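You operate a simulated robot arm through the tools that you are given. There is no shell and no other tool.

Carry out the task below with a simulated robot arm. There is one attempt and no reset: what you move stays moved.

Task
Aim the red side light at 75 deg on the grey disc and test it there.
Fine: light on the disc, then green lever on, turn by the display, see it shine, then lever off; don't knock the lens. Set down upright: what you pick out.
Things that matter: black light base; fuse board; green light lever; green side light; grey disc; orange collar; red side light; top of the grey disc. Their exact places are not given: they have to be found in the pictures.

It is judged by the outcome, as a careful person would: the job done as asked, and still so three seconds after it is handed in. It fails if anything else is knocked over, pushed out of place, dropped, spilled or broken.

Robot
A 6-joint arm with a two-finger gripper on a trunk, on a base that drives. Base frame: it is fixed to the floor where the robot stands at the start and does not move with it; the origin is under the middle of the robot, x ahead of it, y to its left, z up; the surface under the hand at the start is at about z = 64. Lengths are in cm, angles in rad, forces in N, time in s.
With the tool pointing down near the work surface it reaches from about 50 to 80 cm from the robot's upright axis, wherever it stands. Its first joint turns from -2.897 to 2.897 rad. Places, roughly: black light base [60, -70, 70]; fuse board [490, -10, 50]; green light lever [50, -80, 70]; grey disc [70, -70, 70]; orange collar [50, -70, 70]; top of the grey disc [70, -70, 70]. Payload 1.66 kg.
The tool frame sits at the grasp point between the pads (the TCP): z along the fingers, y along the line on which they close. The tips reach 1.6 cm beyond it. The gripper opens to 11.1 cm. The gripper's body begins 10.4 cm behind the TCP.
Orientation is that of the tool frame in the base frame, as a unit quaternion [x, y, z, w]. With the fingers straight down and closing along the base's y, the tool's x points along the base's -x, its y along +y and its z along -z.

Tools
- The arm moves only by the tool drive_tool. Its argument "commands" is a list of rows, each a list of 7 numbers: the gripper command, from -1 (shut) to 1 (fully open), values between in proportion, then the shift along the tool's x, y, z in units of 100 mm (1.0 is 100 mm), then the turn, a rotation vector about the tool's x, y, z in units of 90 degrees (1.0 is 90 degrees). In form: [[jaw, x, y, z, ax, ay, az], ...]. A call has 1 to 20 rows; each row is the pose to reach, as a shift and turn from the pose commanded when the call began, along the tool's axes at that moment. A call with a number of a shift or a turn outside -1 to 1 is refused whole. A row lasts 0.2 s, in which the tool goes at most 5 cm and 0.15 rad; a call with a longer step from one row to the next is refused whole, and so is a gripper value outside its range. A pose out of reach is approached as far as the arm can. The call stops where the force on the tool passes 50 N (or 10 N more than at its start, if that is more) or the arm is blocked; 0.2 s more then pass. Each finger halts on what it meets, pressing with about 27 N; the grip force reading is that of the motor and also rises with nothing between the fingers. The clock runs only during rows and for 0.2 s after the last one: add rows that repeat a pose to give the fingers time. It gives the time, the measured TCP pose, the force on the tool (base axes), the opening and the grip force at its end, in the units of the frame above (readings bear some noise), with the torque about the TCP (base axes, N m) and any sound that the robot's microphone picked up.
- Cameras (640 x 400 px; columns grow to the right, rows downward): "scene" is now at [4.02, 14.03, 145.31]; the picture's right is [-0.62, -0.78, 0.00], its down [-0.60, 0.47, -0.65] and it looks along [0.51, -0.40, -0.76] (base axes); focal length 285 px, centre (320, 200). "wrist" rides on the gripper at [7, 1.4, -14.3] in the tool frame; the picture's right is [-0.19, 0.98, 0.00], its down [-0.87, -0.17, -0.47] and it looks along [-0.46, -0.09, 0.88] (tool axes); focal length 230 px, centre (320, 200).
- grab_frame(camera): a new picture of that camera. It takes no simulated time.
- slide_trunk(by): slides the trunk up (or, below 0, down) by that many cm; the arm and the scene camera ride with it, the base frame stays. It gives what a move gives, with no picture.
- base_move(legs): drives the robot by 1 to 6 legs, each [ahead, left, turn to the left] in cm, cm and rad, along the robot's own axes; the way and the turn of a leg run together, so that a leg with both is an arc; at most 150 cm and 3.142 rad a leg. The arm and the cameras ride along, it lands a little off, and it stops where it bumps. It gives what a move gives.
- pan_tilt(pan, tilt): turns the head with the scene camera to pan (to the left, within 2.094 rad either way) and tilt (down, from -0.506 to 1.204), counted from straight ahead of the robot. It gives what a move gives.
- point_at(camera, pixels): for up to 12 pixels [column, row] of the newest picture of that camera ("zoom" is the newest enlarged one), the place [x, y, z] in the base frame of the surface seen there, good to about 0.2 cm. It takes no simulated time.
- close_up(camera, box): a new picture of the part [left, top, right, bottom] of that camera's present view, enlarged. It takes no simulated time.
- sign_off(): hands the job in; it is judged then, once.

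Unless the task says otherwise, let go and move clear before handing in.

The tools are called after ">>>" as name(argument=value, ...) on one line, values as JSON. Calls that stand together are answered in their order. drive_tool: Moves the arm, as the interface text tells. Its arguments: {"type":"object","properties":{"commands":{"type":"array"}},"required":["commands"]} The other tools are called the same way: slide_trunk (by) slides the trunk up or down; base_move (legs) drives the base; pan_tilt (pan, tilt) turns the head that bears the scene camera; grab_frame (camera) takes a picture; point_at (camera, pixels) gives the place of the surface under pixels of a picture; close_up (camera, box) takes an enlarged picture of a part of a camera's view; sign_off () hands the job in.

At the start:

```text
time: 0.0
position: [35.3, -27.52, 90.36]
orientation: [0.0, 1.0, 0.0, 0.0]
ft_force: [0.4, 0.2, 1.9]
moment: [0.0, 0.0, 0.01]
gripper_width: 11.1
grip_force: 0.0
trunk travel left (down, up): [-5.0, 54.0]
robot x, y, heading: [-0.26, -0.04, 0.003]
head pan, tilt: [-0.672, 0.866]
```

scene: 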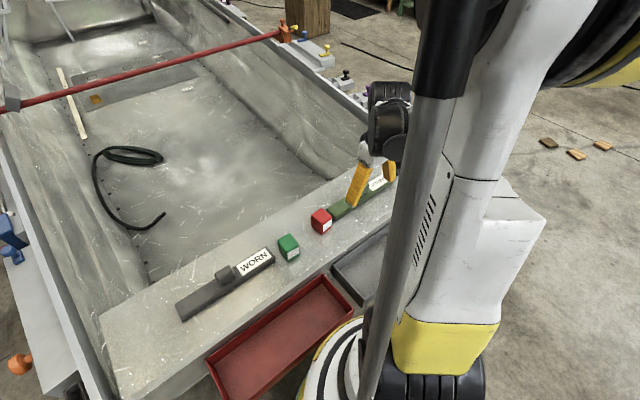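
wrist: 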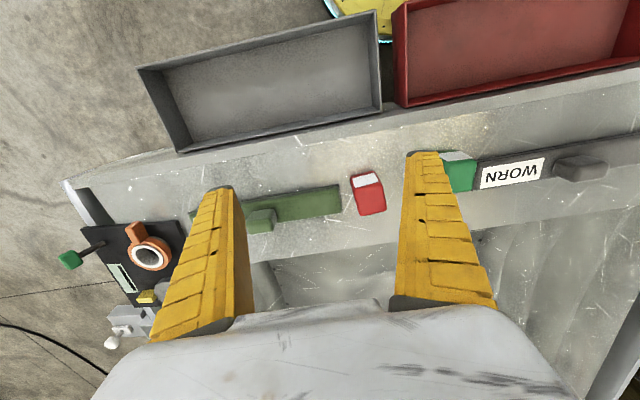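

The wrist picture shows a red block at (368,193), a green one at (460,170), and a dark base with an orange ring at (148,245) and a green lever at (70,260). I'll enlarge these before moving anything.

>>> close_up(camera="wrist", box=[40, 160, 240, 360])

>>> close_up(camera="wrist", box=[330, 130, 610, 230])

>>> close_up(camera="scene", box=[160, 130, 420, 330])

```text
2.00 times, centred on (140, 260) of wrist
```

zoom: 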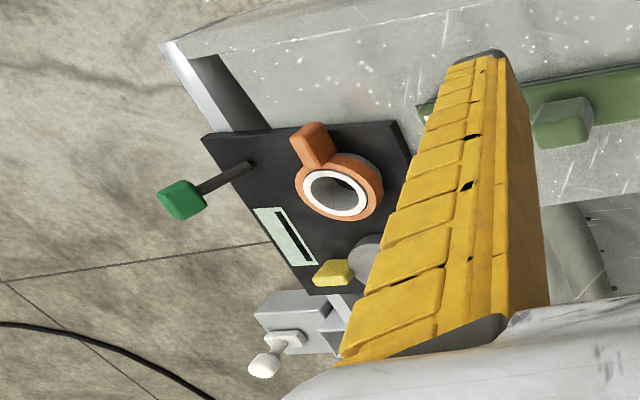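

```text
2.29 times, centred on (470, 180) of wrist
```

zoom: 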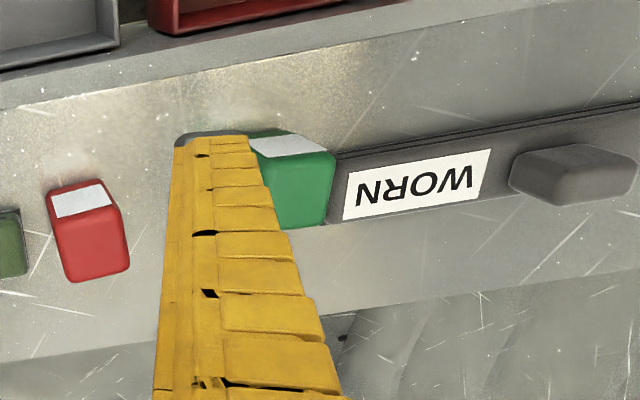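

```text
2.00 times, centred on (290, 230) of scene
```

zoom: 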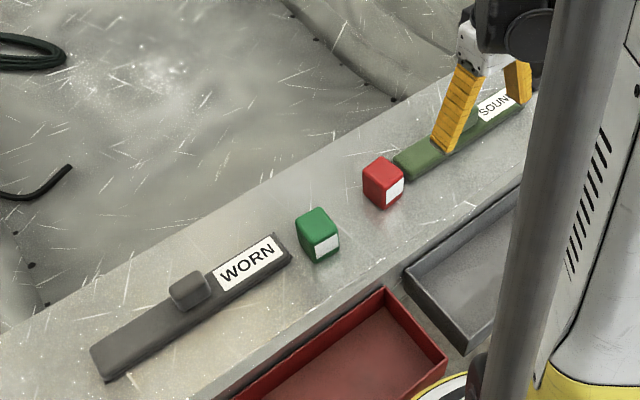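

The light base at zoom (310,190) is partly hidden by the finger; the disc is behind it. I'll measure key points next.

>>> grab_frame(camera="wrist")

>>> point_at(camera="wrist", pixels=[[368, 180], [370, 200], [460, 158], [458, 180], [150, 257], [138, 229], [70, 260], [121, 277], [146, 297], [160, 288], [120, 235], [300, 205]])

>>> grab_frame(camera="scene")

>>> point_at(camera="scene", pixels=[[320, 213], [326, 226], [287, 240], [292, 254], [225, 276], [350, 260], [250, 340], [120, 330], [355, 285], [210, 365]])

```text
taken
```

wrist: 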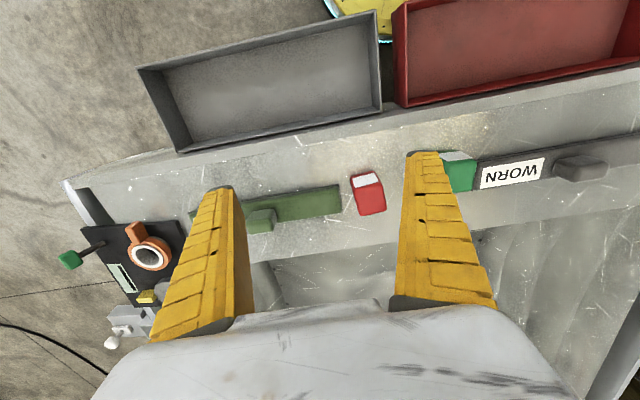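

```text
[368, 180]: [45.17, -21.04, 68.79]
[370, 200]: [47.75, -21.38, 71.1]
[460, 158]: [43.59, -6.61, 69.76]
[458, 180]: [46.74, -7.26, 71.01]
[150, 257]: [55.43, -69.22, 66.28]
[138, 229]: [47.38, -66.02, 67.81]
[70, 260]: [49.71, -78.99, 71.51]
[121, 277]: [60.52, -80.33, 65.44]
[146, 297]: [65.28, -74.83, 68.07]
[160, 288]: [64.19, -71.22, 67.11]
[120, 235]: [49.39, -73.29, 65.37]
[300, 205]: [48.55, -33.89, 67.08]
```

```text
taken
```

scene: 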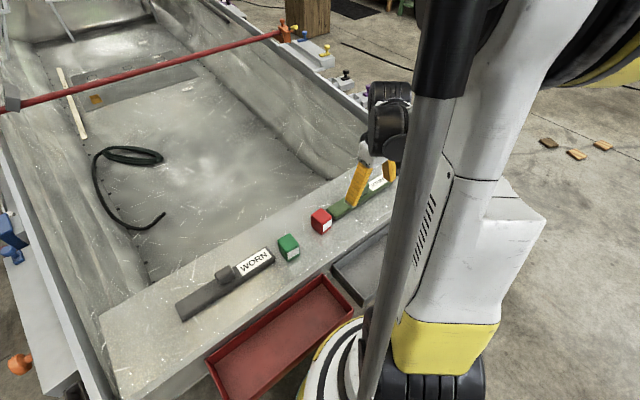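

```text
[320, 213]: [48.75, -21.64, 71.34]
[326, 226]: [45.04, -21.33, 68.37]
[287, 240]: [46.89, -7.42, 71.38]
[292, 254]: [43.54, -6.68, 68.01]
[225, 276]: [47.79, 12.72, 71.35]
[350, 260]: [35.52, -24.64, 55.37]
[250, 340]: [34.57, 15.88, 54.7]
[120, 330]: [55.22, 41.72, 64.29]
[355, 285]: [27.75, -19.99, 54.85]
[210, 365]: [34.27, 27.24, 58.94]
```

Coordinates found: red light at about (47,-21.4), top z≈71.3, white lens on its -x side; light base around (56,-70). Before driving sideways, I'll look to the right for obstacles.

>>> pan_tilt(pan=-1.3, tilt=0.8)

>>> grab_frame(camera="scene")

```text
time: 1.0
position: [35.26, -27.66, 90.52]
orientation: [0.0, 1.0, 0.001, 0.0]
ft_force: [0.1, 0.1, -0.8]
moment: [0.0, 0.0, -0.03]
gripper_width: 11.09
grip_force: 0.2
trunk travel left (down, up): [-5.0, 54.0]
robot x, y, heading: [0.1, 0.24, 0.001]
head pan, tilt: [-1.3, 0.799]
```

```text
taken
```

scene: 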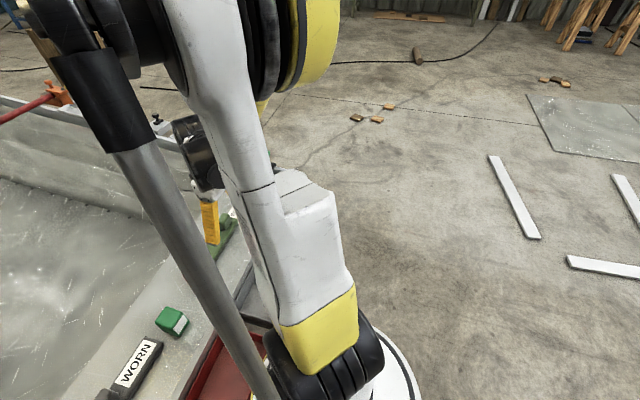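

The floor to the robot's right is clear for half a metre, and the hand at z≈90 clears everything on the bench. I'll drive 38 cm to the right so both lights and base are in reach.

>>> base_move(legs=[[0, -38, 0]])

>>> grab_frame(camera="wrist")

>>> pan_tilt(pan=-0.5, tilt=0.8)

>>> grab_frame(camera="scene")

```text
time: 3.4
position: [35.41, -65.35, 90.52]
orientation: [-0.003, 1.0, 0.0, 0.0]
ft_force: [-0.6, -0.7, -0.3]
moment: [0.01, 0.02, -0.02]
gripper_width: 11.08
grip_force: 0.1
trunk travel left (down, up): [-5.0, 54.0]
robot x, y, heading: [-0.08, -38.0, 0.006]
head pan, tilt: [-1.3, 0.799]
```

```text
taken
```

wrist: 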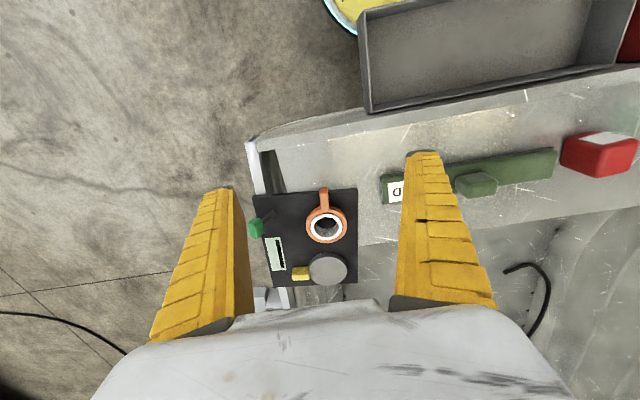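

```text
time: 4.6
position: [35.37, -65.38, 90.4]
orientation: [-0.002, 1.0, -0.001, 0.0]
ft_force: [0.8, -0.3, 0.3]
moment: [0.01, 0.0, -0.03]
gripper_width: 11.08
grip_force: 0.1
trunk travel left (down, up): [-5.0, 54.0]
robot x, y, heading: [0.35, -37.69, 0.005]
head pan, tilt: [-0.499, 0.799]
```

```text
taken
```

scene: 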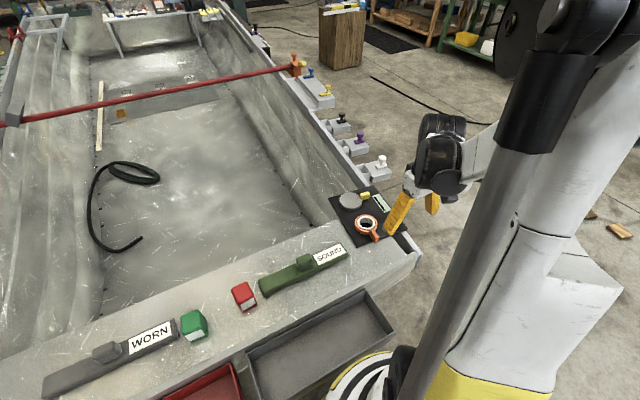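

Now the base is fully in view: grey disc at wrist (328,268), display (276,253), orange collar (327,225), lever (256,228), yellow piece (300,273). I'll zoom and measure.

>>> close_up(camera="scene", box=[310, 160, 430, 260])

>>> close_up(camera="wrist", box=[235, 170, 395, 300])

>>> point_at(camera="zoom", pixels=[[372, 392], [330, 390], [415, 390], [372, 360], [256, 413], [355, 225], [360, 175], [352, 120], [75, 235], [160, 330], [95, 100], [470, 120]])

```text
4.00 times, centred on (370, 210) of scene
```

zoom: 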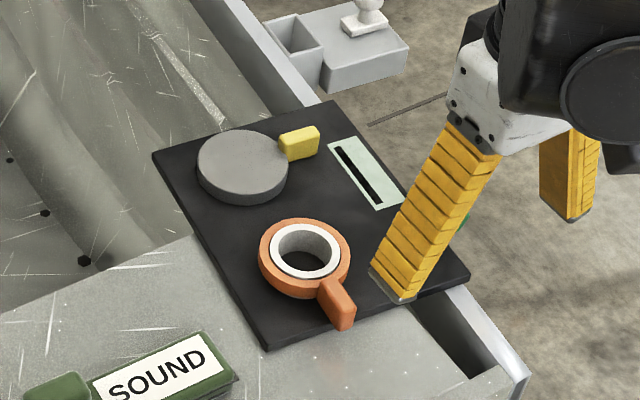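

```text
3.08 times, centred on (315, 235) of wrist
```

zoom: 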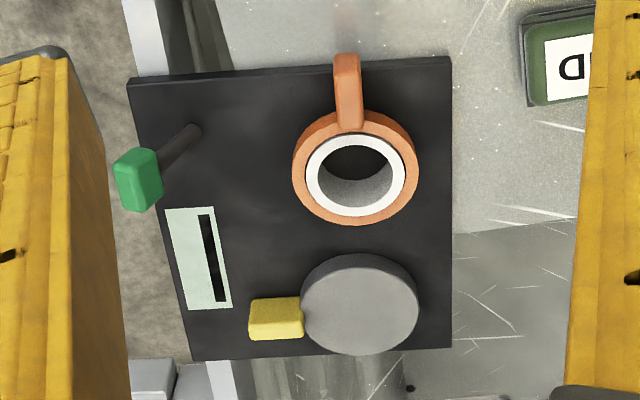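

```text
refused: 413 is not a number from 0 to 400
```

The zoom shows a flat grey disc with a yellow block beside it, an orange collar with a tab, a display strip and a lever with a green knob. I'll measure these points.

>>> point_at(camera="zoom", pixels=[[360, 310], [305, 310], [415, 310], [360, 272], [360, 345], [276, 312], [360, 185], [360, 128], [347, 65], [139, 165], [185, 140], [200, 250]])

>>> point_at(camera="zoom", pixels=[[360, 155], [347, 100], [298, 172], [413, 172], [360, 220], [250, 200], [135, 85], [448, 65], [445, 340], [195, 352], [139, 200], [196, 130]])

```text
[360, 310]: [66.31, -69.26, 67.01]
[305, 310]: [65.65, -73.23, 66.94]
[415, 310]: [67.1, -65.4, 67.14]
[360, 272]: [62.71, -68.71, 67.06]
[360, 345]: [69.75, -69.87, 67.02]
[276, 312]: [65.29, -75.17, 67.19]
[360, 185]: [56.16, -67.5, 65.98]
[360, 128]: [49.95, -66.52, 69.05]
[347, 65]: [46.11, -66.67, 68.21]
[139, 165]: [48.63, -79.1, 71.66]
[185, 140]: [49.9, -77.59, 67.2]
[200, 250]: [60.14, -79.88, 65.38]
```

```text
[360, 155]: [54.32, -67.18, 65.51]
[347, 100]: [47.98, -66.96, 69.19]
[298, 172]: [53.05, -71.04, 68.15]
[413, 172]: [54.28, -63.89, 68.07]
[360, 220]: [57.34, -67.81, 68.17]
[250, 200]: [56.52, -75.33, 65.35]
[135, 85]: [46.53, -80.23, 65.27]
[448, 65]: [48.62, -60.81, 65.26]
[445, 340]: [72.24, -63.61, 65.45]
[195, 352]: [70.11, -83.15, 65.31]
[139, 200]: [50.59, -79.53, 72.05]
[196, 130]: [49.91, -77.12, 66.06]
```

Disc centre ≈(66.3,-69.3), top z 67.0, radius ≈4; collar centre ≈(53.7,-67.5), tab toward -x with top z 69.2; lever knob ≈(49.5,-79.2,71.7). Next I inspect the red light closely.

>>> close_up(camera="scene", box=[170, 270, 282, 350])

>>> point_at(camera="zoom", pixels=[[415, 95], [360, 90], [410, 65], [440, 120], [395, 110], [445, 180], [400, 160], [430, 200], [480, 140], [330, 200], [560, 200], [500, 240]])

```text
5.00 times, centred on (226, 310) of scene
```

zoom: 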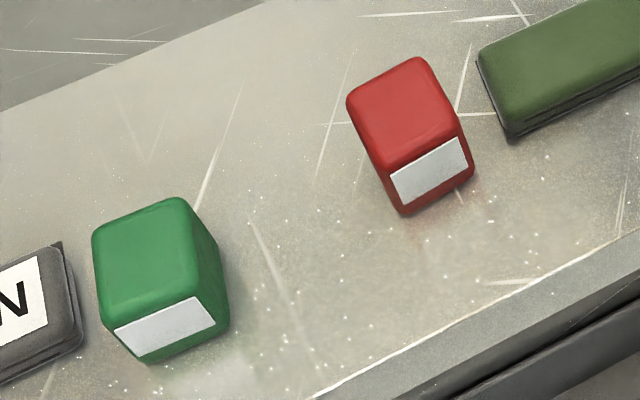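

```text
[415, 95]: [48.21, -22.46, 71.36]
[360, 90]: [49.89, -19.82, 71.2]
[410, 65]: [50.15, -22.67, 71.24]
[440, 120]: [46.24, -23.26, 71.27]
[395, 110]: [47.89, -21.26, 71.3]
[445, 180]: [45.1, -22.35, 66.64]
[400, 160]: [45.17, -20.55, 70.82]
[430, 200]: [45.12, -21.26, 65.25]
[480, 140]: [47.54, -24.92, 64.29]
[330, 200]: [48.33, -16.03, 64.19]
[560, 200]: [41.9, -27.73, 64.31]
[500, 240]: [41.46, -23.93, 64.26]
```

The red light's top is about z 71.3 (bench 64.25), with the white lens on its -x face at x≈45.1, so I'll grip its ±y sides. I drive back left ~44 cm so the hand is over it in y.

>>> base_move(legs=[[0, 43.8, 0]])

>>> drive_tool(commands=[[1, -0.4, 0, 0, 0, 0, 0], [1, -0.8, 0, 0, 0, 0, 0], [1, -0.8, 0, 0, 0, 0, 0]])

>>> grab_frame(camera="wrist")

```text
time: 7.2
position: [35.29, -22.25, 90.36]
orientation: [-0.003, 1.0, 0.001, 0.0]
ft_force: [-0.9, 0.3, -0.9]
moment: [0.01, -0.03, 0.01]
gripper_width: 11.06
grip_force: 0.0
trunk travel left (down, up): [-5.0, 54.0]
robot x, y, heading: [-0.1, 5.29, 0.003]
head pan, tilt: [-0.499, 0.799]
```

```text
time: 8.0
position: [43.38, -22.0, 90.36]
orientation: [-0.003, 1.0, -0.001, 0.0]
ft_force: [0.3, -0.6, 0.3]
moment: [-0.01, 0.01, 0.0]
gripper_width: 11.08
grip_force: 0.1
trunk travel left (down, up): [-5.0, 54.0]
robot x, y, heading: [-0.09, 5.46, 0.005]
head pan, tilt: [-0.499, 0.799]
```

```text
taken
```

wrist: 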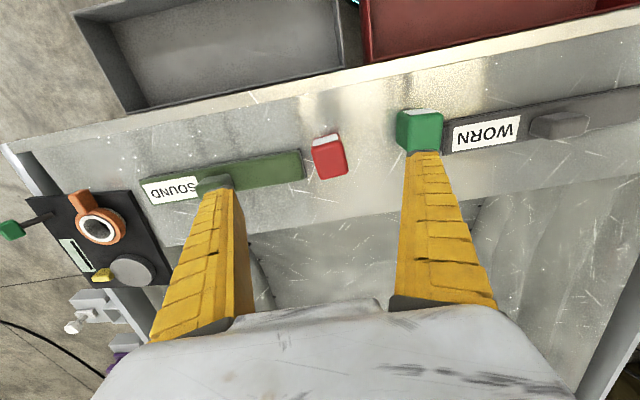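

The red light is at wrist (330,157), between the fingers; green light and SOUND strip flank it. I'll zoom to get its corners and clearances.

>>> close_up(camera="wrist", box=[270, 115, 390, 190])

>>> point_at(camera="zoom", pixels=[[232, 155], [375, 125], [258, 325], [400, 300], [320, 225], [235, 200], [385, 180], [185, 300], [180, 200], [300, 120], [252, 280], [397, 255]])

```text
5.33 times, centred on (330, 152) of wrist
```

zoom: 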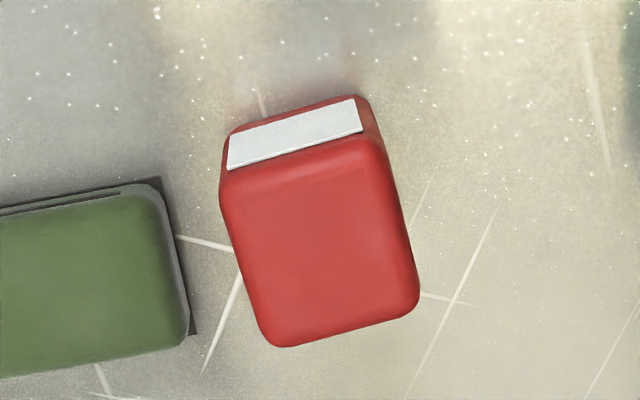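

```text
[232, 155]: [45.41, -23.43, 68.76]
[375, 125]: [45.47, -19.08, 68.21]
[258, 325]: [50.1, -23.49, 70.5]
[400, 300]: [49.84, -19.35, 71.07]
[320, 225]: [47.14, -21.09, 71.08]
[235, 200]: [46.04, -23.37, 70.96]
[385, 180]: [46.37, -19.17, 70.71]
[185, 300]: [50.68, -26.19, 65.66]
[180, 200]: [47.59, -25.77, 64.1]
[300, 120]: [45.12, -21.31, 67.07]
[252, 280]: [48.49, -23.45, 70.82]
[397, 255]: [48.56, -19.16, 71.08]
```

The light spans y -23.6…-18.9 and x 45.1…50.6; the SOUND strip ends at y≈-26. I'll narrow the jaws to ~6.2 cm, centre at (47.9,-21.2) and descend in stages.

>>> drive_tool(commands=[[0.12, -0.25, 0.05, 0.2, 0, 0, 0], [0.12, -0.45, 0.08, 0.55, 0, 0, 0], [0.12, -0.45, 0.08, 0.95, 0, 0, 0], [0.12, -0.45, 0.08, 0.95, 0, 0, 0], [0.12, -0.45, 0.08, 0.95, 0, 0, 0]])

>>> grab_frame(camera="wrist")

```text
time: 9.2
position: [47.78, -21.35, 80.92]
orientation: [-0.003, 1.0, -0.001, 0.0]
ft_force: [-0.4, 0.1, -0.1]
moment: [0.03, 0.0, -0.01]
gripper_width: 6.37
grip_force: 1.4
trunk travel left (down, up): [-5.0, 54.0]
robot x, y, heading: [-0.19, 5.44, 0.006]
head pan, tilt: [-0.499, 0.799]
```

```text
taken
```

wrist: 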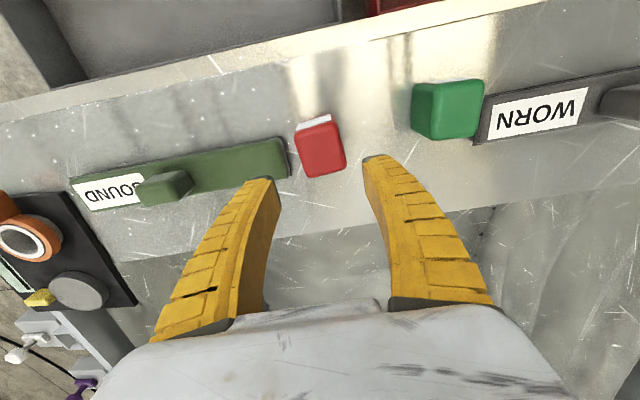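

The light is between the finger tips at wrist (320,147). I'll recheck edges and strip height before going down.

>>> close_up(camera="wrist", box=[240, 100, 400, 200])

>>> point_at(camera="zoom", pixels=[[235, 160], [375, 110], [265, 290], [410, 250], [320, 200], [400, 180], [250, 230], [160, 220], [195, 280], [310, 85], [140, 180], [60, 230]])

```text
4.00 times, centred on (320, 150) of wrist
```

zoom: 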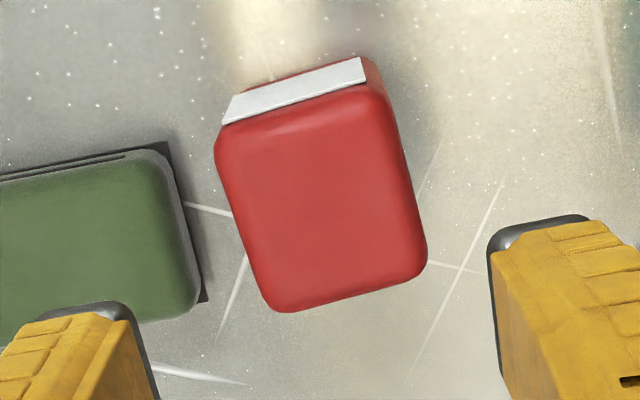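

```text
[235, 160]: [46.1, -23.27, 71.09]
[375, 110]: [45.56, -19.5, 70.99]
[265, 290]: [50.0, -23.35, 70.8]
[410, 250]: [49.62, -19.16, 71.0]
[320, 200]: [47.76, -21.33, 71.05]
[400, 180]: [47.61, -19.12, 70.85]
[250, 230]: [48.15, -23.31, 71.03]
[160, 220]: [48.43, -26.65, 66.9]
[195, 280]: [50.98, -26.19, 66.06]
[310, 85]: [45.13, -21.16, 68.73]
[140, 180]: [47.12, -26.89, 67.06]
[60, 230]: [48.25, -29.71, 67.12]
```

Light centre ≈(47.85,-21.25), top 71.05; strip top 67.1. I descend to TCP z≈69.1 so tips stay above the strip, in one 10 cm and one 2 cm move.

>>> drive_tool(commands=[[0.12, 0, 0.01, 0.3, 0, 0, 0], [0.12, 0, 0.01, 0.6, 0, 0, 0], [0.12, 0, 0.01, 0.8, 0, 0, 0], [0.12, 0, 0.01, 0.8, 0, 0, 0]])

>>> drive_tool(commands=[[0.12, 0, 0, 0.2, 0, 0, 0], [0.12, 0, 0, 0.38, 0, 0, 0], [0.12, 0, 0, 0.38, 0, 0, 0]])

>>> grab_frame(camera="wrist")

```text
time: 10.2
position: [47.73, -21.12, 72.86]
orientation: [-0.003, 1.0, 0.0, 0.0]
ft_force: [0.6, -0.2, 0.9]
moment: [-0.02, -0.01, -0.02]
gripper_width: 6.42
grip_force: 1.4
trunk travel left (down, up): [-5.0, 54.0]
robot x, y, heading: [0.18, 5.35, 0.006]
head pan, tilt: [-0.499, 0.799]
```

```text
time: 11.0
position: [47.77, -21.06, 69.16]
orientation: [-0.003, 1.0, 0.0, 0.0]
ft_force: [0.3, -0.5, -0.1]
moment: [-0.03, 0.02, 0.01]
gripper_width: 6.38
grip_force: 1.0
trunk travel left (down, up): [-5.0, 54.0]
robot x, y, heading: [-0.15, 5.13, 0.004]
head pan, tilt: [-0.499, 0.799]
```

```text
taken
```

wrist: 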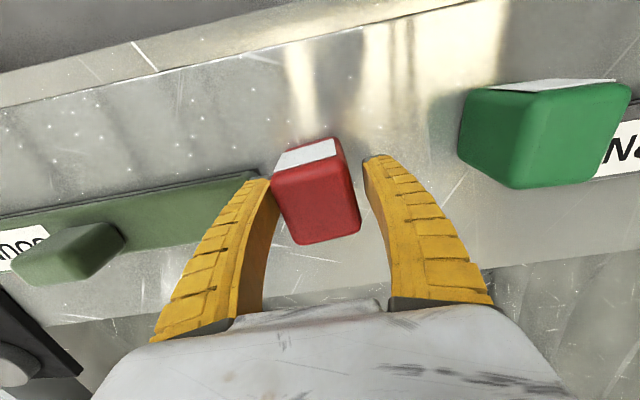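

The fingers straddle the light's sides, clear of the lens at wrist (306,153). I close the gripper.

>>> drive_tool(commands=[[-0.1, 0, -0.015, 0, 0, 0, 0], [-0.3, 0, -0.015, 0, 0, 0, 0], [-1, 0, -0.015, 0, 0, 0, 0], [-1, 0, -0.015, 0, 0, 0, 0], [-1, 0, -0.015, 0, 0, 0, 0]])

```text
time: 12.2
position: [47.72, -21.24, 69.15]
orientation: [-0.002, 1.0, 0.001, 0.0]
ft_force: [1.1, -0.4, 9.5]
moment: [-0.04, -0.1, 0.09]
gripper_width: 4.79
grip_force: 27.0
trunk travel left (down, up): [-5.0, 54.0]
robot x, y, heading: [-0.35, 5.64, 0.01]
head pan, tilt: [-0.499, 0.799]
```

Gripped at 4.79 cm with 27 N. I lift it in steps and check.

>>> drive_tool(commands=[[-1, 0, 0, -0.1, 0, 0, 0], [-1, 0, 0, -0.3, 0, 0, 0], [-1, 0, 0, -0.6, 0, 0, 0], [-1, 0, 0, -0.9, 0, 0, 0], [-1, 0, 0, -1, 0, 0, 0], [-1, 0, 0, -1, 0, 0, 0]])

>>> grab_frame(camera="wrist")

>>> grab_frame(camera="scene")

```text
time: 13.6
position: [47.89, -21.25, 79.11]
orientation: [-0.003, 1.0, 0.0, 0.0]
ft_force: [0.3, -0.1, 0.0]
moment: [-0.01, 0.0, 0.03]
gripper_width: 4.68
grip_force: 26.9
trunk travel left (down, up): [-5.0, 54.0]
robot x, y, heading: [-0.39, 5.41, 0.004]
head pan, tilt: [-0.499, 0.799]
```

```text
taken
```

wrist: 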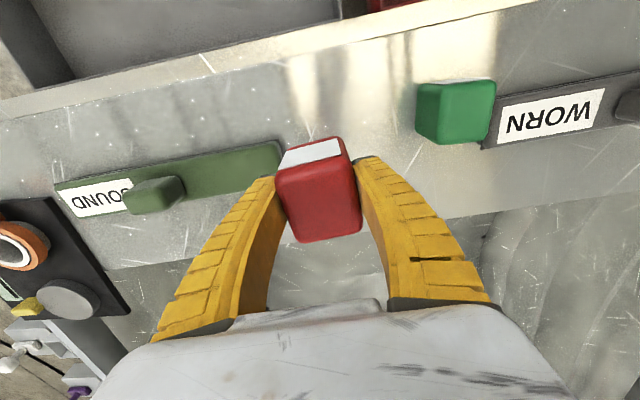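

```text
taken
```

scene: 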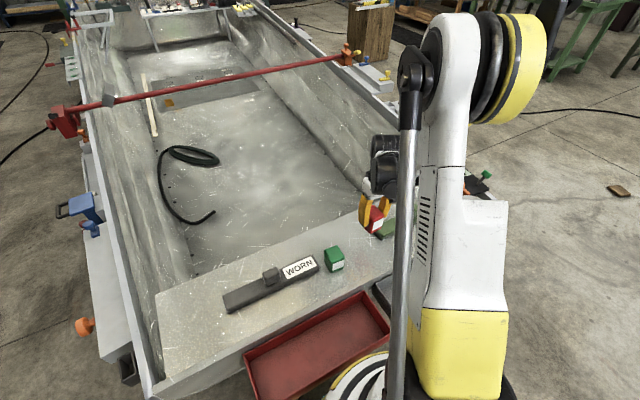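

The light is held (4.7 cm, upright at wrist (318,190)). I raise it 5 cm more and drive right 48 cm toward the disc.

>>> drive_tool(commands=[[-1, 0, 0, -0.3, 0, 0, 0], [-1, 0, 0, -0.6, 0, 0, 0], [-1, 0, 0, -0.6, 0, 0, 0]])

>>> base_move(legs=[[0, -24, 0], [0, -24, 0]])

>>> grab_frame(camera="wrist")

>>> grab_frame(camera="scene")

```text
time: 14.4
position: [47.75, -21.31, 85.25]
orientation: [-0.003, 1.0, 0.0, 0.0]
ft_force: [-0.3, -0.6, -1.3]
moment: [-0.02, -0.04, -0.02]
gripper_width: 4.69
grip_force: 27.3
trunk travel left (down, up): [-5.0, 54.0]
robot x, y, heading: [0.1, 5.31, 0.006]
head pan, tilt: [-0.499, 0.799]
```

```text
time: 17.6
position: [47.93, -69.04, 85.19]
orientation: [-0.002, 1.0, 0.0, 0.0]
ft_force: [-0.5, 0.2, -1.0]
moment: [-0.01, 0.0, 0.02]
gripper_width: 4.66
grip_force: 26.6
trunk travel left (down, up): [-5.0, 54.0]
robot x, y, heading: [0.41, -42.47, 0.002]
head pan, tilt: [-0.499, 0.799]
```

```text
taken
```

wrist: 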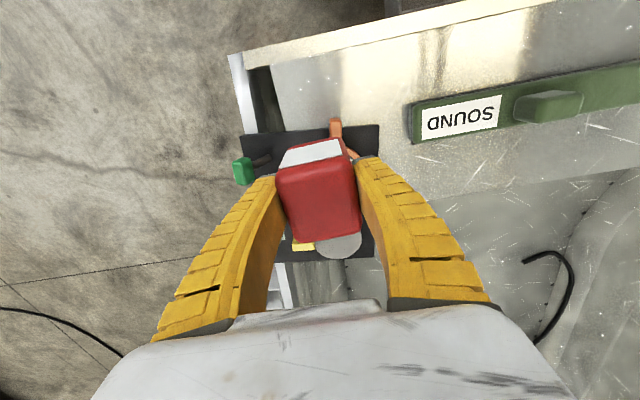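

```text
taken
```

scene: 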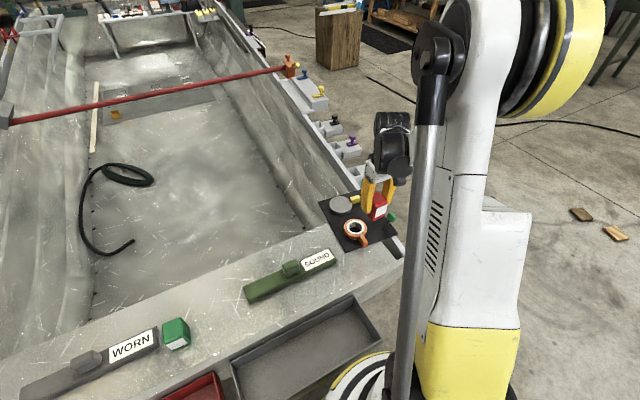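

From the scene view the disc (343,205) and display are visible beside the held light. Zoom in to see how the yellow piece and disc relate.

>>> close_up(camera="scene", box=[310, 180, 406, 260])

>>> point_at(camera="zoom", pixels=[[200, 165], [135, 165], [270, 165], [205, 120], [205, 205], [300, 130], [280, 130], [325, 128], [300, 145], [320, 108]])

```text
5.00 times, centred on (358, 220) of scene
```

zoom: 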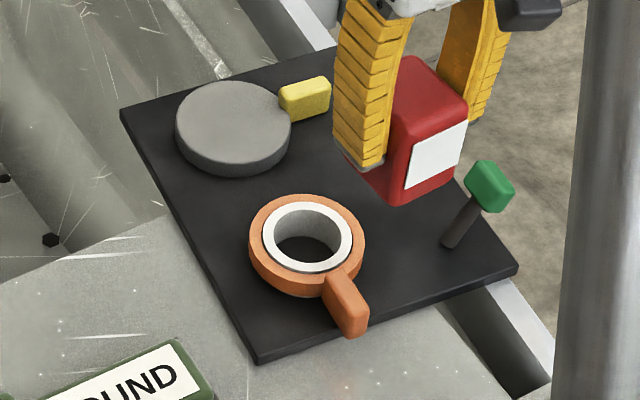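

```text
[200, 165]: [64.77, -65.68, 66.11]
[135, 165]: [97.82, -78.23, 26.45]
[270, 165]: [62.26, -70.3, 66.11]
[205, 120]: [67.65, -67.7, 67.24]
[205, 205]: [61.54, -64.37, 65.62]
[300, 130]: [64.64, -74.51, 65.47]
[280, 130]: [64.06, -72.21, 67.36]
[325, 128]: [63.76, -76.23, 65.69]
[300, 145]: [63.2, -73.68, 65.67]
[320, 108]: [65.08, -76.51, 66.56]
```

I'll pinpoint the disc's top centre and rim now.

>>> point_at(camera="zoom", pixels=[[233, 123], [180, 123], [287, 128], [233, 85], [233, 160], [195, 95], [275, 150], [305, 88], [284, 98], [326, 84]])

```text
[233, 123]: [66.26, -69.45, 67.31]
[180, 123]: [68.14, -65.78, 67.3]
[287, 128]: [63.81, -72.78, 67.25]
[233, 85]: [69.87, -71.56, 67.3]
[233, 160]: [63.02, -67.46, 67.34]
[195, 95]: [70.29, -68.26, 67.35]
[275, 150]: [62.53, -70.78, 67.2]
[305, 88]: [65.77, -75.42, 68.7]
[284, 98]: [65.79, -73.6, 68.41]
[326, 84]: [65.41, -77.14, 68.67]
```

Disc centre ≈(66.25,-69.4), top ≈67.2. The yellow block reaches z≈68.7 right at the disc's -y rim, so I look more closely at it before placing.

>>> close_up(camera="scene", box=[325, 185, 381, 220])

>>> point_at(camera="zoom", pixels=[[380, 140], [340, 130], [385, 105], [400, 160], [330, 110], [360, 165], [420, 95], [415, 140], [350, 160], [380, 185]])

```text
11.43 times, centred on (353, 202) of scene
```

zoom: 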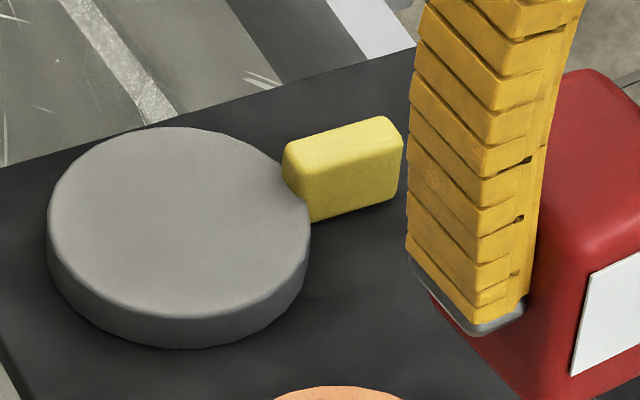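

```text
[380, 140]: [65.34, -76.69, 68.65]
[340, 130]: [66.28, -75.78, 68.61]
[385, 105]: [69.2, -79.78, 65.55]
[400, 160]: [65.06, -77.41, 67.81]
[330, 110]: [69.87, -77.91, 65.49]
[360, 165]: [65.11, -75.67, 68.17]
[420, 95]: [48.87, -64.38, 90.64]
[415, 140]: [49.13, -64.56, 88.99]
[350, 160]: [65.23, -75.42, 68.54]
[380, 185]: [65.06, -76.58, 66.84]
```

The yellow block is fused to the disc's rim like a pointer (direction ≈ -97° from disc centre). Aligning the lens with that pointer is the sensible placement, so I turn the light ~83° counter-clockwise while moving out, well above everything.

>>> drive_tool(commands=[[-1, -0.09, 0, 0, 0, 0, -0.092], [-1, -0.18, 0, 0, 0, 0, -0.184], [-1, -0.27, 0, 0, 0, 0, -0.276], [-1, -0.36, 0, 0, 0, 0, -0.368], [-1, -0.45, 0, 0, 0, 0, -0.46], [-1, -0.54, 0, 0, 0, 0, -0.552], [-1, -0.63, 0, 0, 0, 0, -0.644], [-1, -0.72, 0, 0, 0, 0, -0.736], [-1, -0.81, 0, 0, 0, 0, -0.828], [-1, -0.9, 0, 0, 0, 0, -0.922], [-1, -0.9, 0, 0, 0, 0, -0.922], [-1, -0.9, 0, 0, 0, 0, -0.922]])

>>> grab_frame(camera="wrist")

>>> grab_frame(camera="scene")

```text
time: 20.2
position: [57.02, -69.03, 85.2]
orientation: [-0.664, 0.747, 0.001, 0.0]
ft_force: [0.6, 0.0, -1.7]
moment: [-0.04, -0.02, -0.02]
gripper_width: 4.64
grip_force: 26.9
trunk travel left (down, up): [-5.0, 54.0]
robot x, y, heading: [-0.01, -42.15, 0.006]
head pan, tilt: [-0.499, 0.799]
```

```text
taken
```

wrist: 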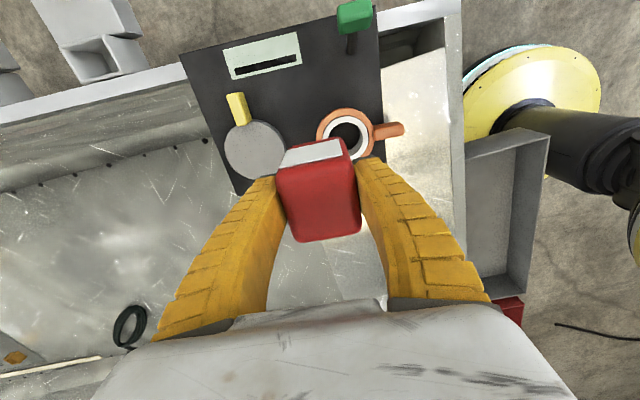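

```text
taken
```

scene: 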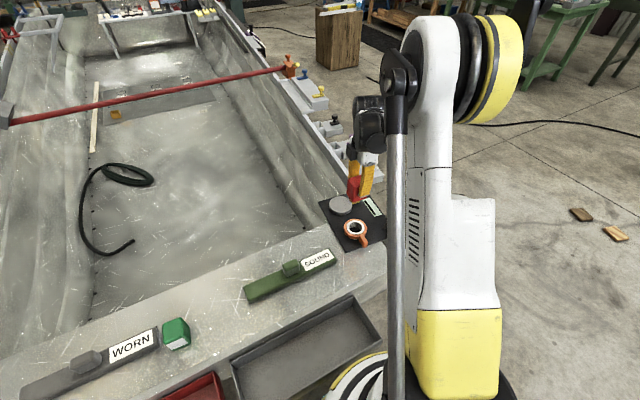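

The lens now faces -96.7°, in line with the pointer. I move over the disc centre (66.25,-69.4), staying high, then check.

>>> drive_tool(commands=[[-1, -0.02, -0.3, 0, 0, 0, 0], [-1, -0.04, -0.6, 0, 0, 0, 0], [-1, -0.061, -0.921, 0.1, 0, 0, 0], [-1, -0.061, -0.921, 0.4, 0, 0, 0], [-1, -0.061, -0.921, 0.8, 0, 0, 0], [-1, -0.061, -0.921, 0.8, 0, 0, 0]])

>>> grab_frame(camera="wrist")

>>> close_up(camera="scene", box=[290, 130, 418, 260])

```text
time: 21.6
position: [66.22, -69.36, 77.31]
orientation: [-0.664, 0.747, 0.0, 0.0]
ft_force: [1.3, -1.2, -2.0]
moment: [0.0, -0.02, -0.02]
gripper_width: 4.62
grip_force: 27.2
trunk travel left (down, up): [-5.0, 54.0]
robot x, y, heading: [0.16, -42.61, 0.006]
head pan, tilt: [-0.499, 0.799]
```

```text
taken
```

wrist: 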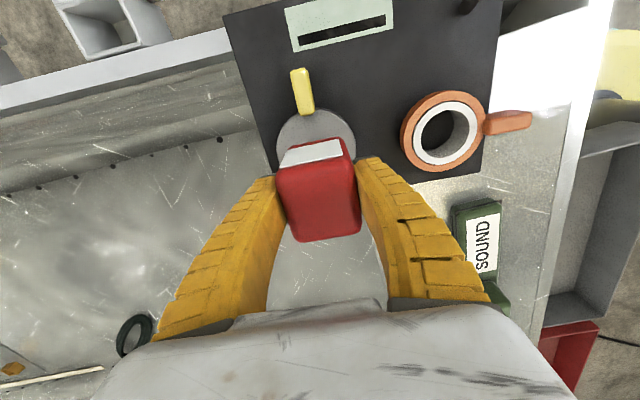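

```text
3.08 times, centred on (354, 195) of scene
```

zoom: 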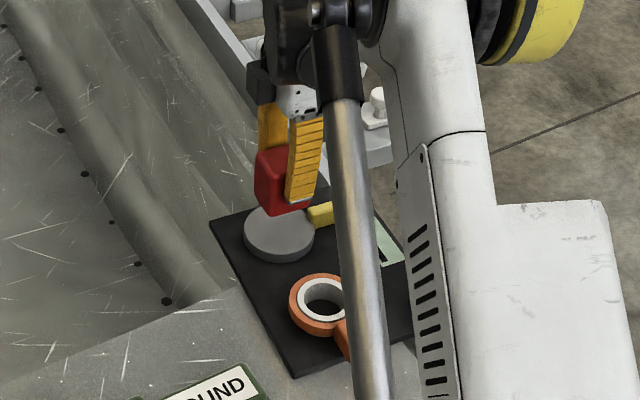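

The light is above the disc. I check the light's top position versus the disc rim from the wrist view.

>>> close_up(camera="wrist", box=[240, 50, 400, 150])

>>> point_at(camera="zoom", pixels=[[150, 320], [300, 245], [460, 330], [450, 290], [175, 280], [260, 120], [265, 220], [235, 130], [245, 220], [300, 265]])

>>> point_at(camera="wrist", pixels=[[283, 180], [352, 172], [296, 232], [355, 222], [320, 205], [312, 150]])

```text
4.00 times, centred on (320, 100) of wrist
```

zoom: 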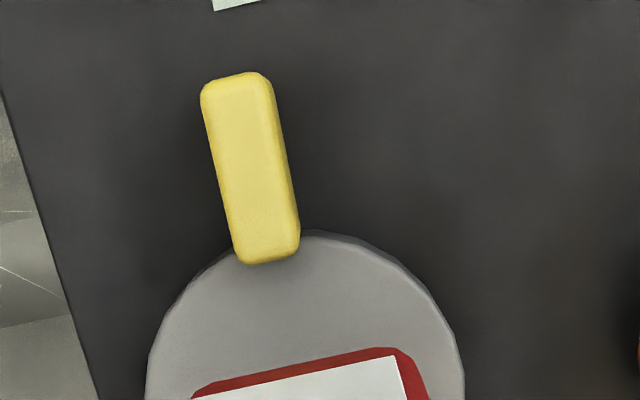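

```text
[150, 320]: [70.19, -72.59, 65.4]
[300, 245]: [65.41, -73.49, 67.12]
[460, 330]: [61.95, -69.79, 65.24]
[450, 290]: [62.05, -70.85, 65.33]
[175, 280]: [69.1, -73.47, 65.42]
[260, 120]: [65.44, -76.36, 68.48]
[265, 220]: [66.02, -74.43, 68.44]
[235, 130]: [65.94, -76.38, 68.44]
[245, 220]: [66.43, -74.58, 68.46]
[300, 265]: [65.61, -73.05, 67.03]
```

```text
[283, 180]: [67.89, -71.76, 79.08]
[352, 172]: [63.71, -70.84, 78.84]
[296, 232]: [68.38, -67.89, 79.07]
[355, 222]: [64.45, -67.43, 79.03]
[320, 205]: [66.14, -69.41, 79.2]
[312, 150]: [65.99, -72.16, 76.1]
```

Light centre is ≈(66.15,-69.5), right over the disc centre. I'll check the pointer's direction more exactly.

>>> point_at(camera="zoom", pixels=[[210, 100], [265, 95], [220, 150], [275, 145], [230, 205], [286, 200], [238, 245], [292, 235], [237, 82], [268, 250], [305, 290], [240, 290]])

```text
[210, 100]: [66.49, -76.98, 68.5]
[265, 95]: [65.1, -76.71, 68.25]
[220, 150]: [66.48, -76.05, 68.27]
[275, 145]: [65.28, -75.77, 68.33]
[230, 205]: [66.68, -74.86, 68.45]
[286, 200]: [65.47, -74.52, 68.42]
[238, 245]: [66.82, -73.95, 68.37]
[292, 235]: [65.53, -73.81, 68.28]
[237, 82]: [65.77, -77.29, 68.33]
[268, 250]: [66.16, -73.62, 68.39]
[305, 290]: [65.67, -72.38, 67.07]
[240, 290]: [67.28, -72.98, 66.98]
```

Pointer axis is -97.1°, matching the lens direction. I'll shift 0.2 cm in +x and go down to just above the disc.

>>> drive_tool(commands=[[-1, 0, -0.02, 0.1, 0, 0, 0], [-1, 0, -0.02, 0.25, 0, 0, 0], [-1, 0, -0.02, 0.4, 0, 0, 0], [-1, 0, -0.02, 0.46, 0, 0, 0], [-1, 0, -0.02, 0.46, 0, 0, 0], [-1, 0, -0.02, 0.46, 0, 0, 0]])

>>> grab_frame(camera="wrist")

>>> close_up(camera="scene", box=[310, 150, 406, 230])

```text
time: 23.0
position: [66.43, -69.55, 72.69]
orientation: [-0.663, 0.748, -0.001, 0.0]
ft_force: [0.2, 0.1, -1.7]
moment: [0.02, -0.01, 0.0]
gripper_width: 4.58
grip_force: 26.9
trunk travel left (down, up): [-5.0, 54.0]
robot x, y, heading: [0.03, -42.75, 0.002]
head pan, tilt: [-0.499, 0.799]
```

```text
taken
```

wrist: 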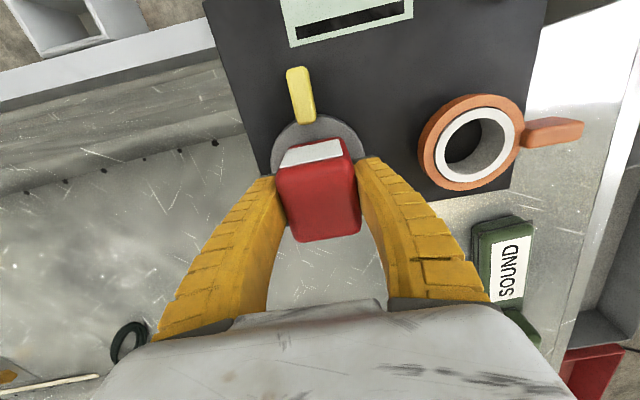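

```text
5.00 times, centred on (358, 190) of scene
```

zoom: 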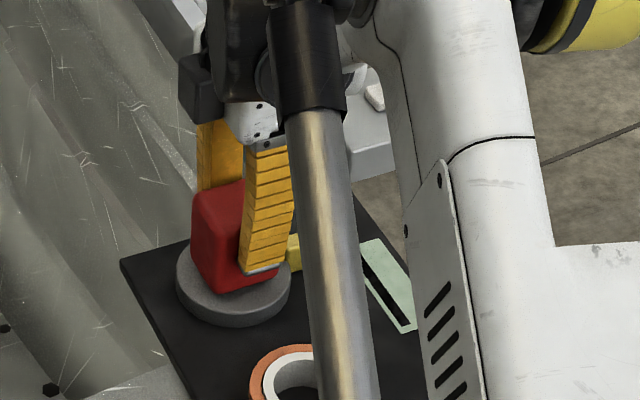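

Light centred on the disc, ~0.5 cm above it. I lower in small steps until touch.

>>> drive_tool(commands=[[-1, 0, 0, 0.02, 0, 0, 0], [-1, 0, 0, 0.03, 0, 0, 0], [-1, 0, 0, 0.04, 0, 0, 0], [-1, 0, 0, 0.045, 0, 0, 0], [-1, 0, 0, 0.045, 0, 0, 0]])

```text
time: 24.2
position: [66.55, -69.58, 72.1]
orientation: [-0.663, 0.748, 0.0, 0.0]
ft_force: [0.4, -0.9, 1.4]
moment: [-0.03, -0.02, 0.0]
gripper_width: 4.62
grip_force: 26.7
trunk travel left (down, up): [-5.0, 54.0]
robot x, y, heading: [-0.07, -42.59, 0.003]
head pan, tilt: [-0.499, 0.799]
```

>>> drive_tool(commands=[[-1, 0, 0, 0.005, 0, 0, 0], [-1, 0, 0, 0.01, 0, 0, 0], [-1, 0, 0, 0.015, 0, 0, 0], [-1, 0, 0, 0.015, 0, 0, 0]])

>>> close_up(camera="scene", box=[325, 175, 389, 225])

```text
time: 25.2
position: [66.27, -69.6, 72.12]
orientation: [-0.663, 0.748, -0.001, 0.0]
ft_force: [5.3, -1.8, 14.4]
moment: [0.04, -0.09, -0.02]
gripper_width: 4.76
grip_force: 26.7
trunk travel left (down, up): [-5.0, 54.0]
robot x, y, heading: [0.23, -42.15, -0.004]
head pan, tilt: [-0.499, 0.799]
```

```text
8.00 times, centred on (357, 200) of scene
```

zoom: 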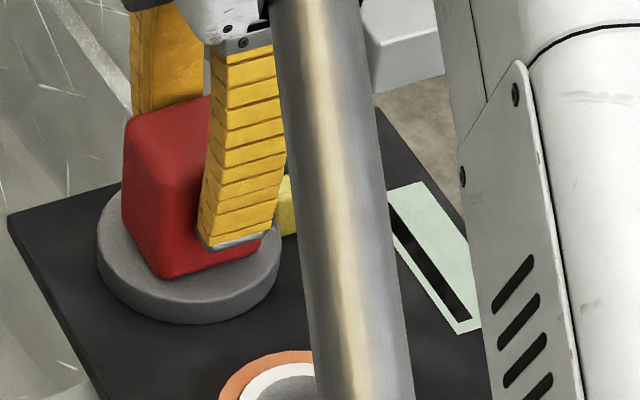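

Contact at ~14 N, light seated flat on the disc. I ease off slightly, open the jaws a bit, and hold.

>>> drive_tool(commands=[[-1, 0, 0, -0.01, 0, 0, 0], [-0.1, 0, 0, -0.01, 0, 0, 0], [0.1, 0, 0, -0.01, 0, 0, 0], [0.2, 0, 0, -0.01, 0, 0, 0], [0.2, 0, 0, -0.01, 0, 0, 0]])

>>> grab_frame(camera="wrist")

```text
time: 26.4
position: [66.24, -69.44, 72.03]
orientation: [-0.664, 0.748, 0.0, 0.0]
ft_force: [-0.2, -1.0, 0.4]
moment: [0.03, 0.0, -0.03]
gripper_width: 6.83
grip_force: 1.1
trunk travel left (down, up): [-5.0, 54.0]
robot x, y, heading: [-0.32, -42.29, -0.001]
head pan, tilt: [-0.499, 0.799]
```

```text
taken
```

wrist: 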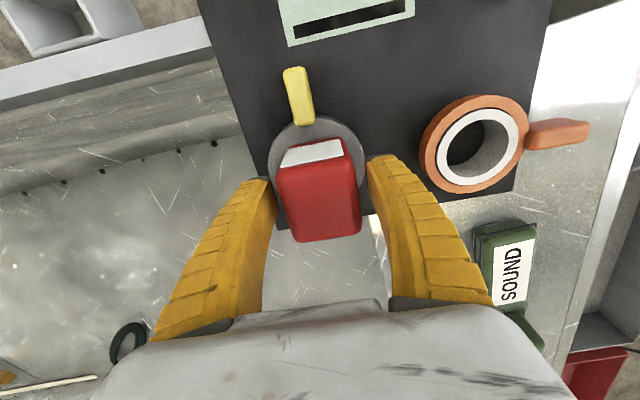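

Released with the light standing; fingers clear on both sides. I raise straight up.

>>> drive_tool(commands=[[0.2, 0, 0, -0.1, 0, 0, 0], [0.2, 0, 0, -0.4, 0, 0, 0], [0.2, 0, 0, -0.8, 0, 0, 0], [0.2, 0, 0, -1, 0, 0, 0], [0.2, 0, 0, -1, 0, 0, 0]])

>>> grab_frame(camera="wrist")

>>> grab_frame(camera="scene")

```text
time: 27.6
position: [66.27, -69.6, 82.12]
orientation: [-0.663, 0.748, 0.0, -0.001]
ft_force: [0.3, 0.3, -0.8]
moment: [-0.05, 0.01, -0.03]
gripper_width: 6.83
grip_force: 0.9
trunk travel left (down, up): [-5.0, 54.0]
robot x, y, heading: [-0.24, -42.24, 0.006]
head pan, tilt: [-0.499, 0.799]
```

```text
taken
```

wrist: 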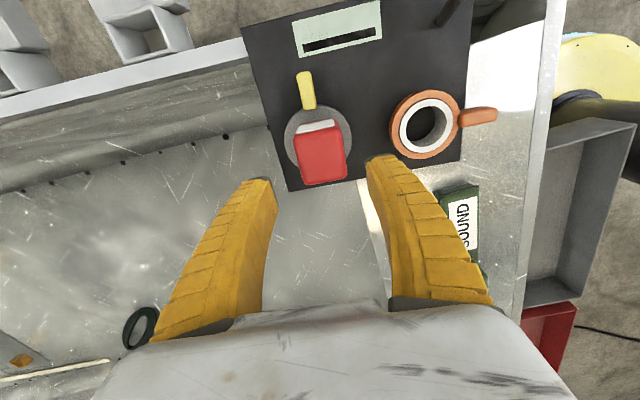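

```text
taken
```

scene: 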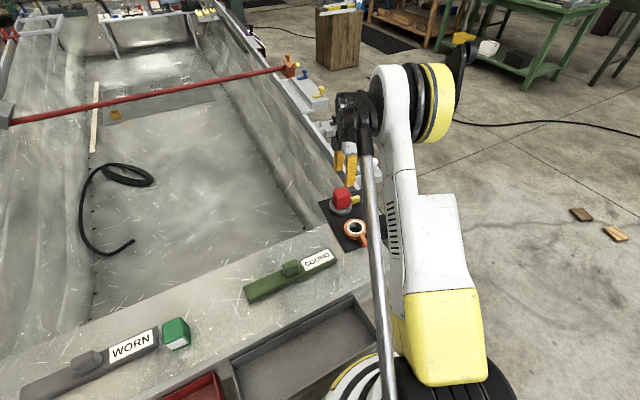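

The red light stands centred on the disc (wrist (322,150)). Now toward the lever: I back off, rotate the hand back to close along y.

>>> drive_tool(commands=[[0.2, 0.05, 0.085, -0.03, 0, 0, 0.092], [0.2, 0.1, 0.17, -0.03, 0, 0, 0.184], [0.2, 0.15, 0.255, -0.03, 0, 0, 0.276], [0.2, 0.2, 0.34, -0.03, 0, 0, 0.368], [0.2, 0.25, 0.425, -0.03, 0, 0, 0.46], [0.2, 0.3, 0.51, -0.03, 0, 0, 0.552], [0.2, 0.35, 0.595, -0.03, 0, 0, 0.644], [0.2, 0.4, 0.68, -0.03, 0, 0, 0.736], [0.2, 0.45, 0.765, -0.03, 0, 0, 0.828], [0.2, 0.505, 0.845, -0.03, 0, 0, 0.922], [0.2, 0.505, 0.845, -0.03, 0, 0, 0.922]])

>>> drive_tool(commands=[[0.2, 0.4, -0.2, -0.05, 0, 0, 0], [0.2, 0.8, -0.4, -0.05, 0, 0, 0], [0.2, 0.95, -0.5, -0.05, 0, 0, 0], [0.2, 0.95, -0.5, -0.05, 0, 0, 0]])

>>> grab_frame(camera="wrist")

>>> grab_frame(camera="scene")

```text
time: 30.0
position: [57.25, -73.59, 82.39]
orientation: [-0.001, 1.0, 0.0, 0.0]
ft_force: [0.2, -0.7, -0.6]
moment: [0.01, 0.02, 0.01]
gripper_width: 6.84
grip_force: 1.3
trunk travel left (down, up): [-5.0, 54.0]
robot x, y, heading: [0.14, -42.69, 0.003]
head pan, tilt: [-0.499, 0.799]
```

```text
time: 31.0
position: [47.84, -78.76, 82.86]
orientation: [-0.002, 1.0, 0.0, 0.0]
ft_force: [-0.1, -0.2, -0.3]
moment: [-0.04, -0.01, 0.0]
gripper_width: 6.84
grip_force: 1.5
trunk travel left (down, up): [-5.0, 54.0]
robot x, y, heading: [-0.22, -42.33, 0.004]
head pan, tilt: [-0.499, 0.799]
```

```text
taken
```

wrist: 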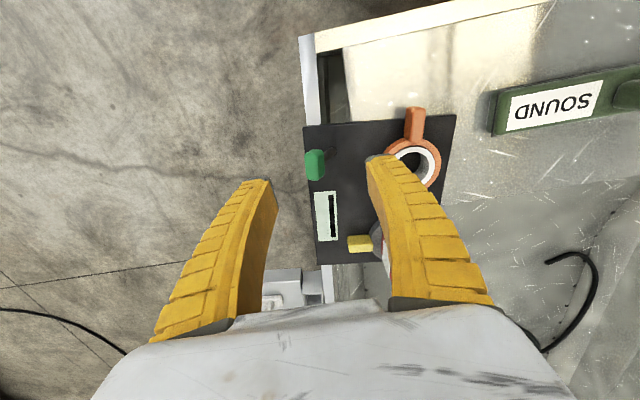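

```text
taken
```

scene: 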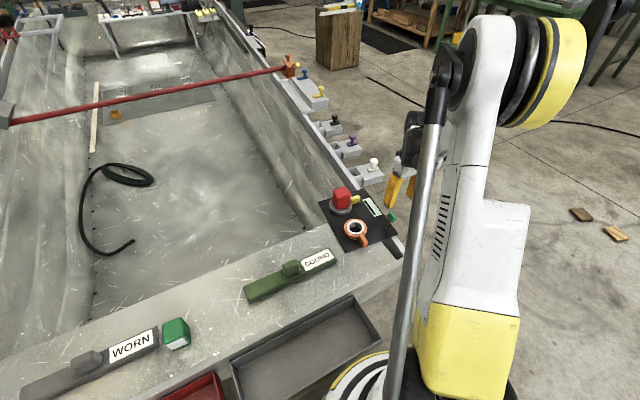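

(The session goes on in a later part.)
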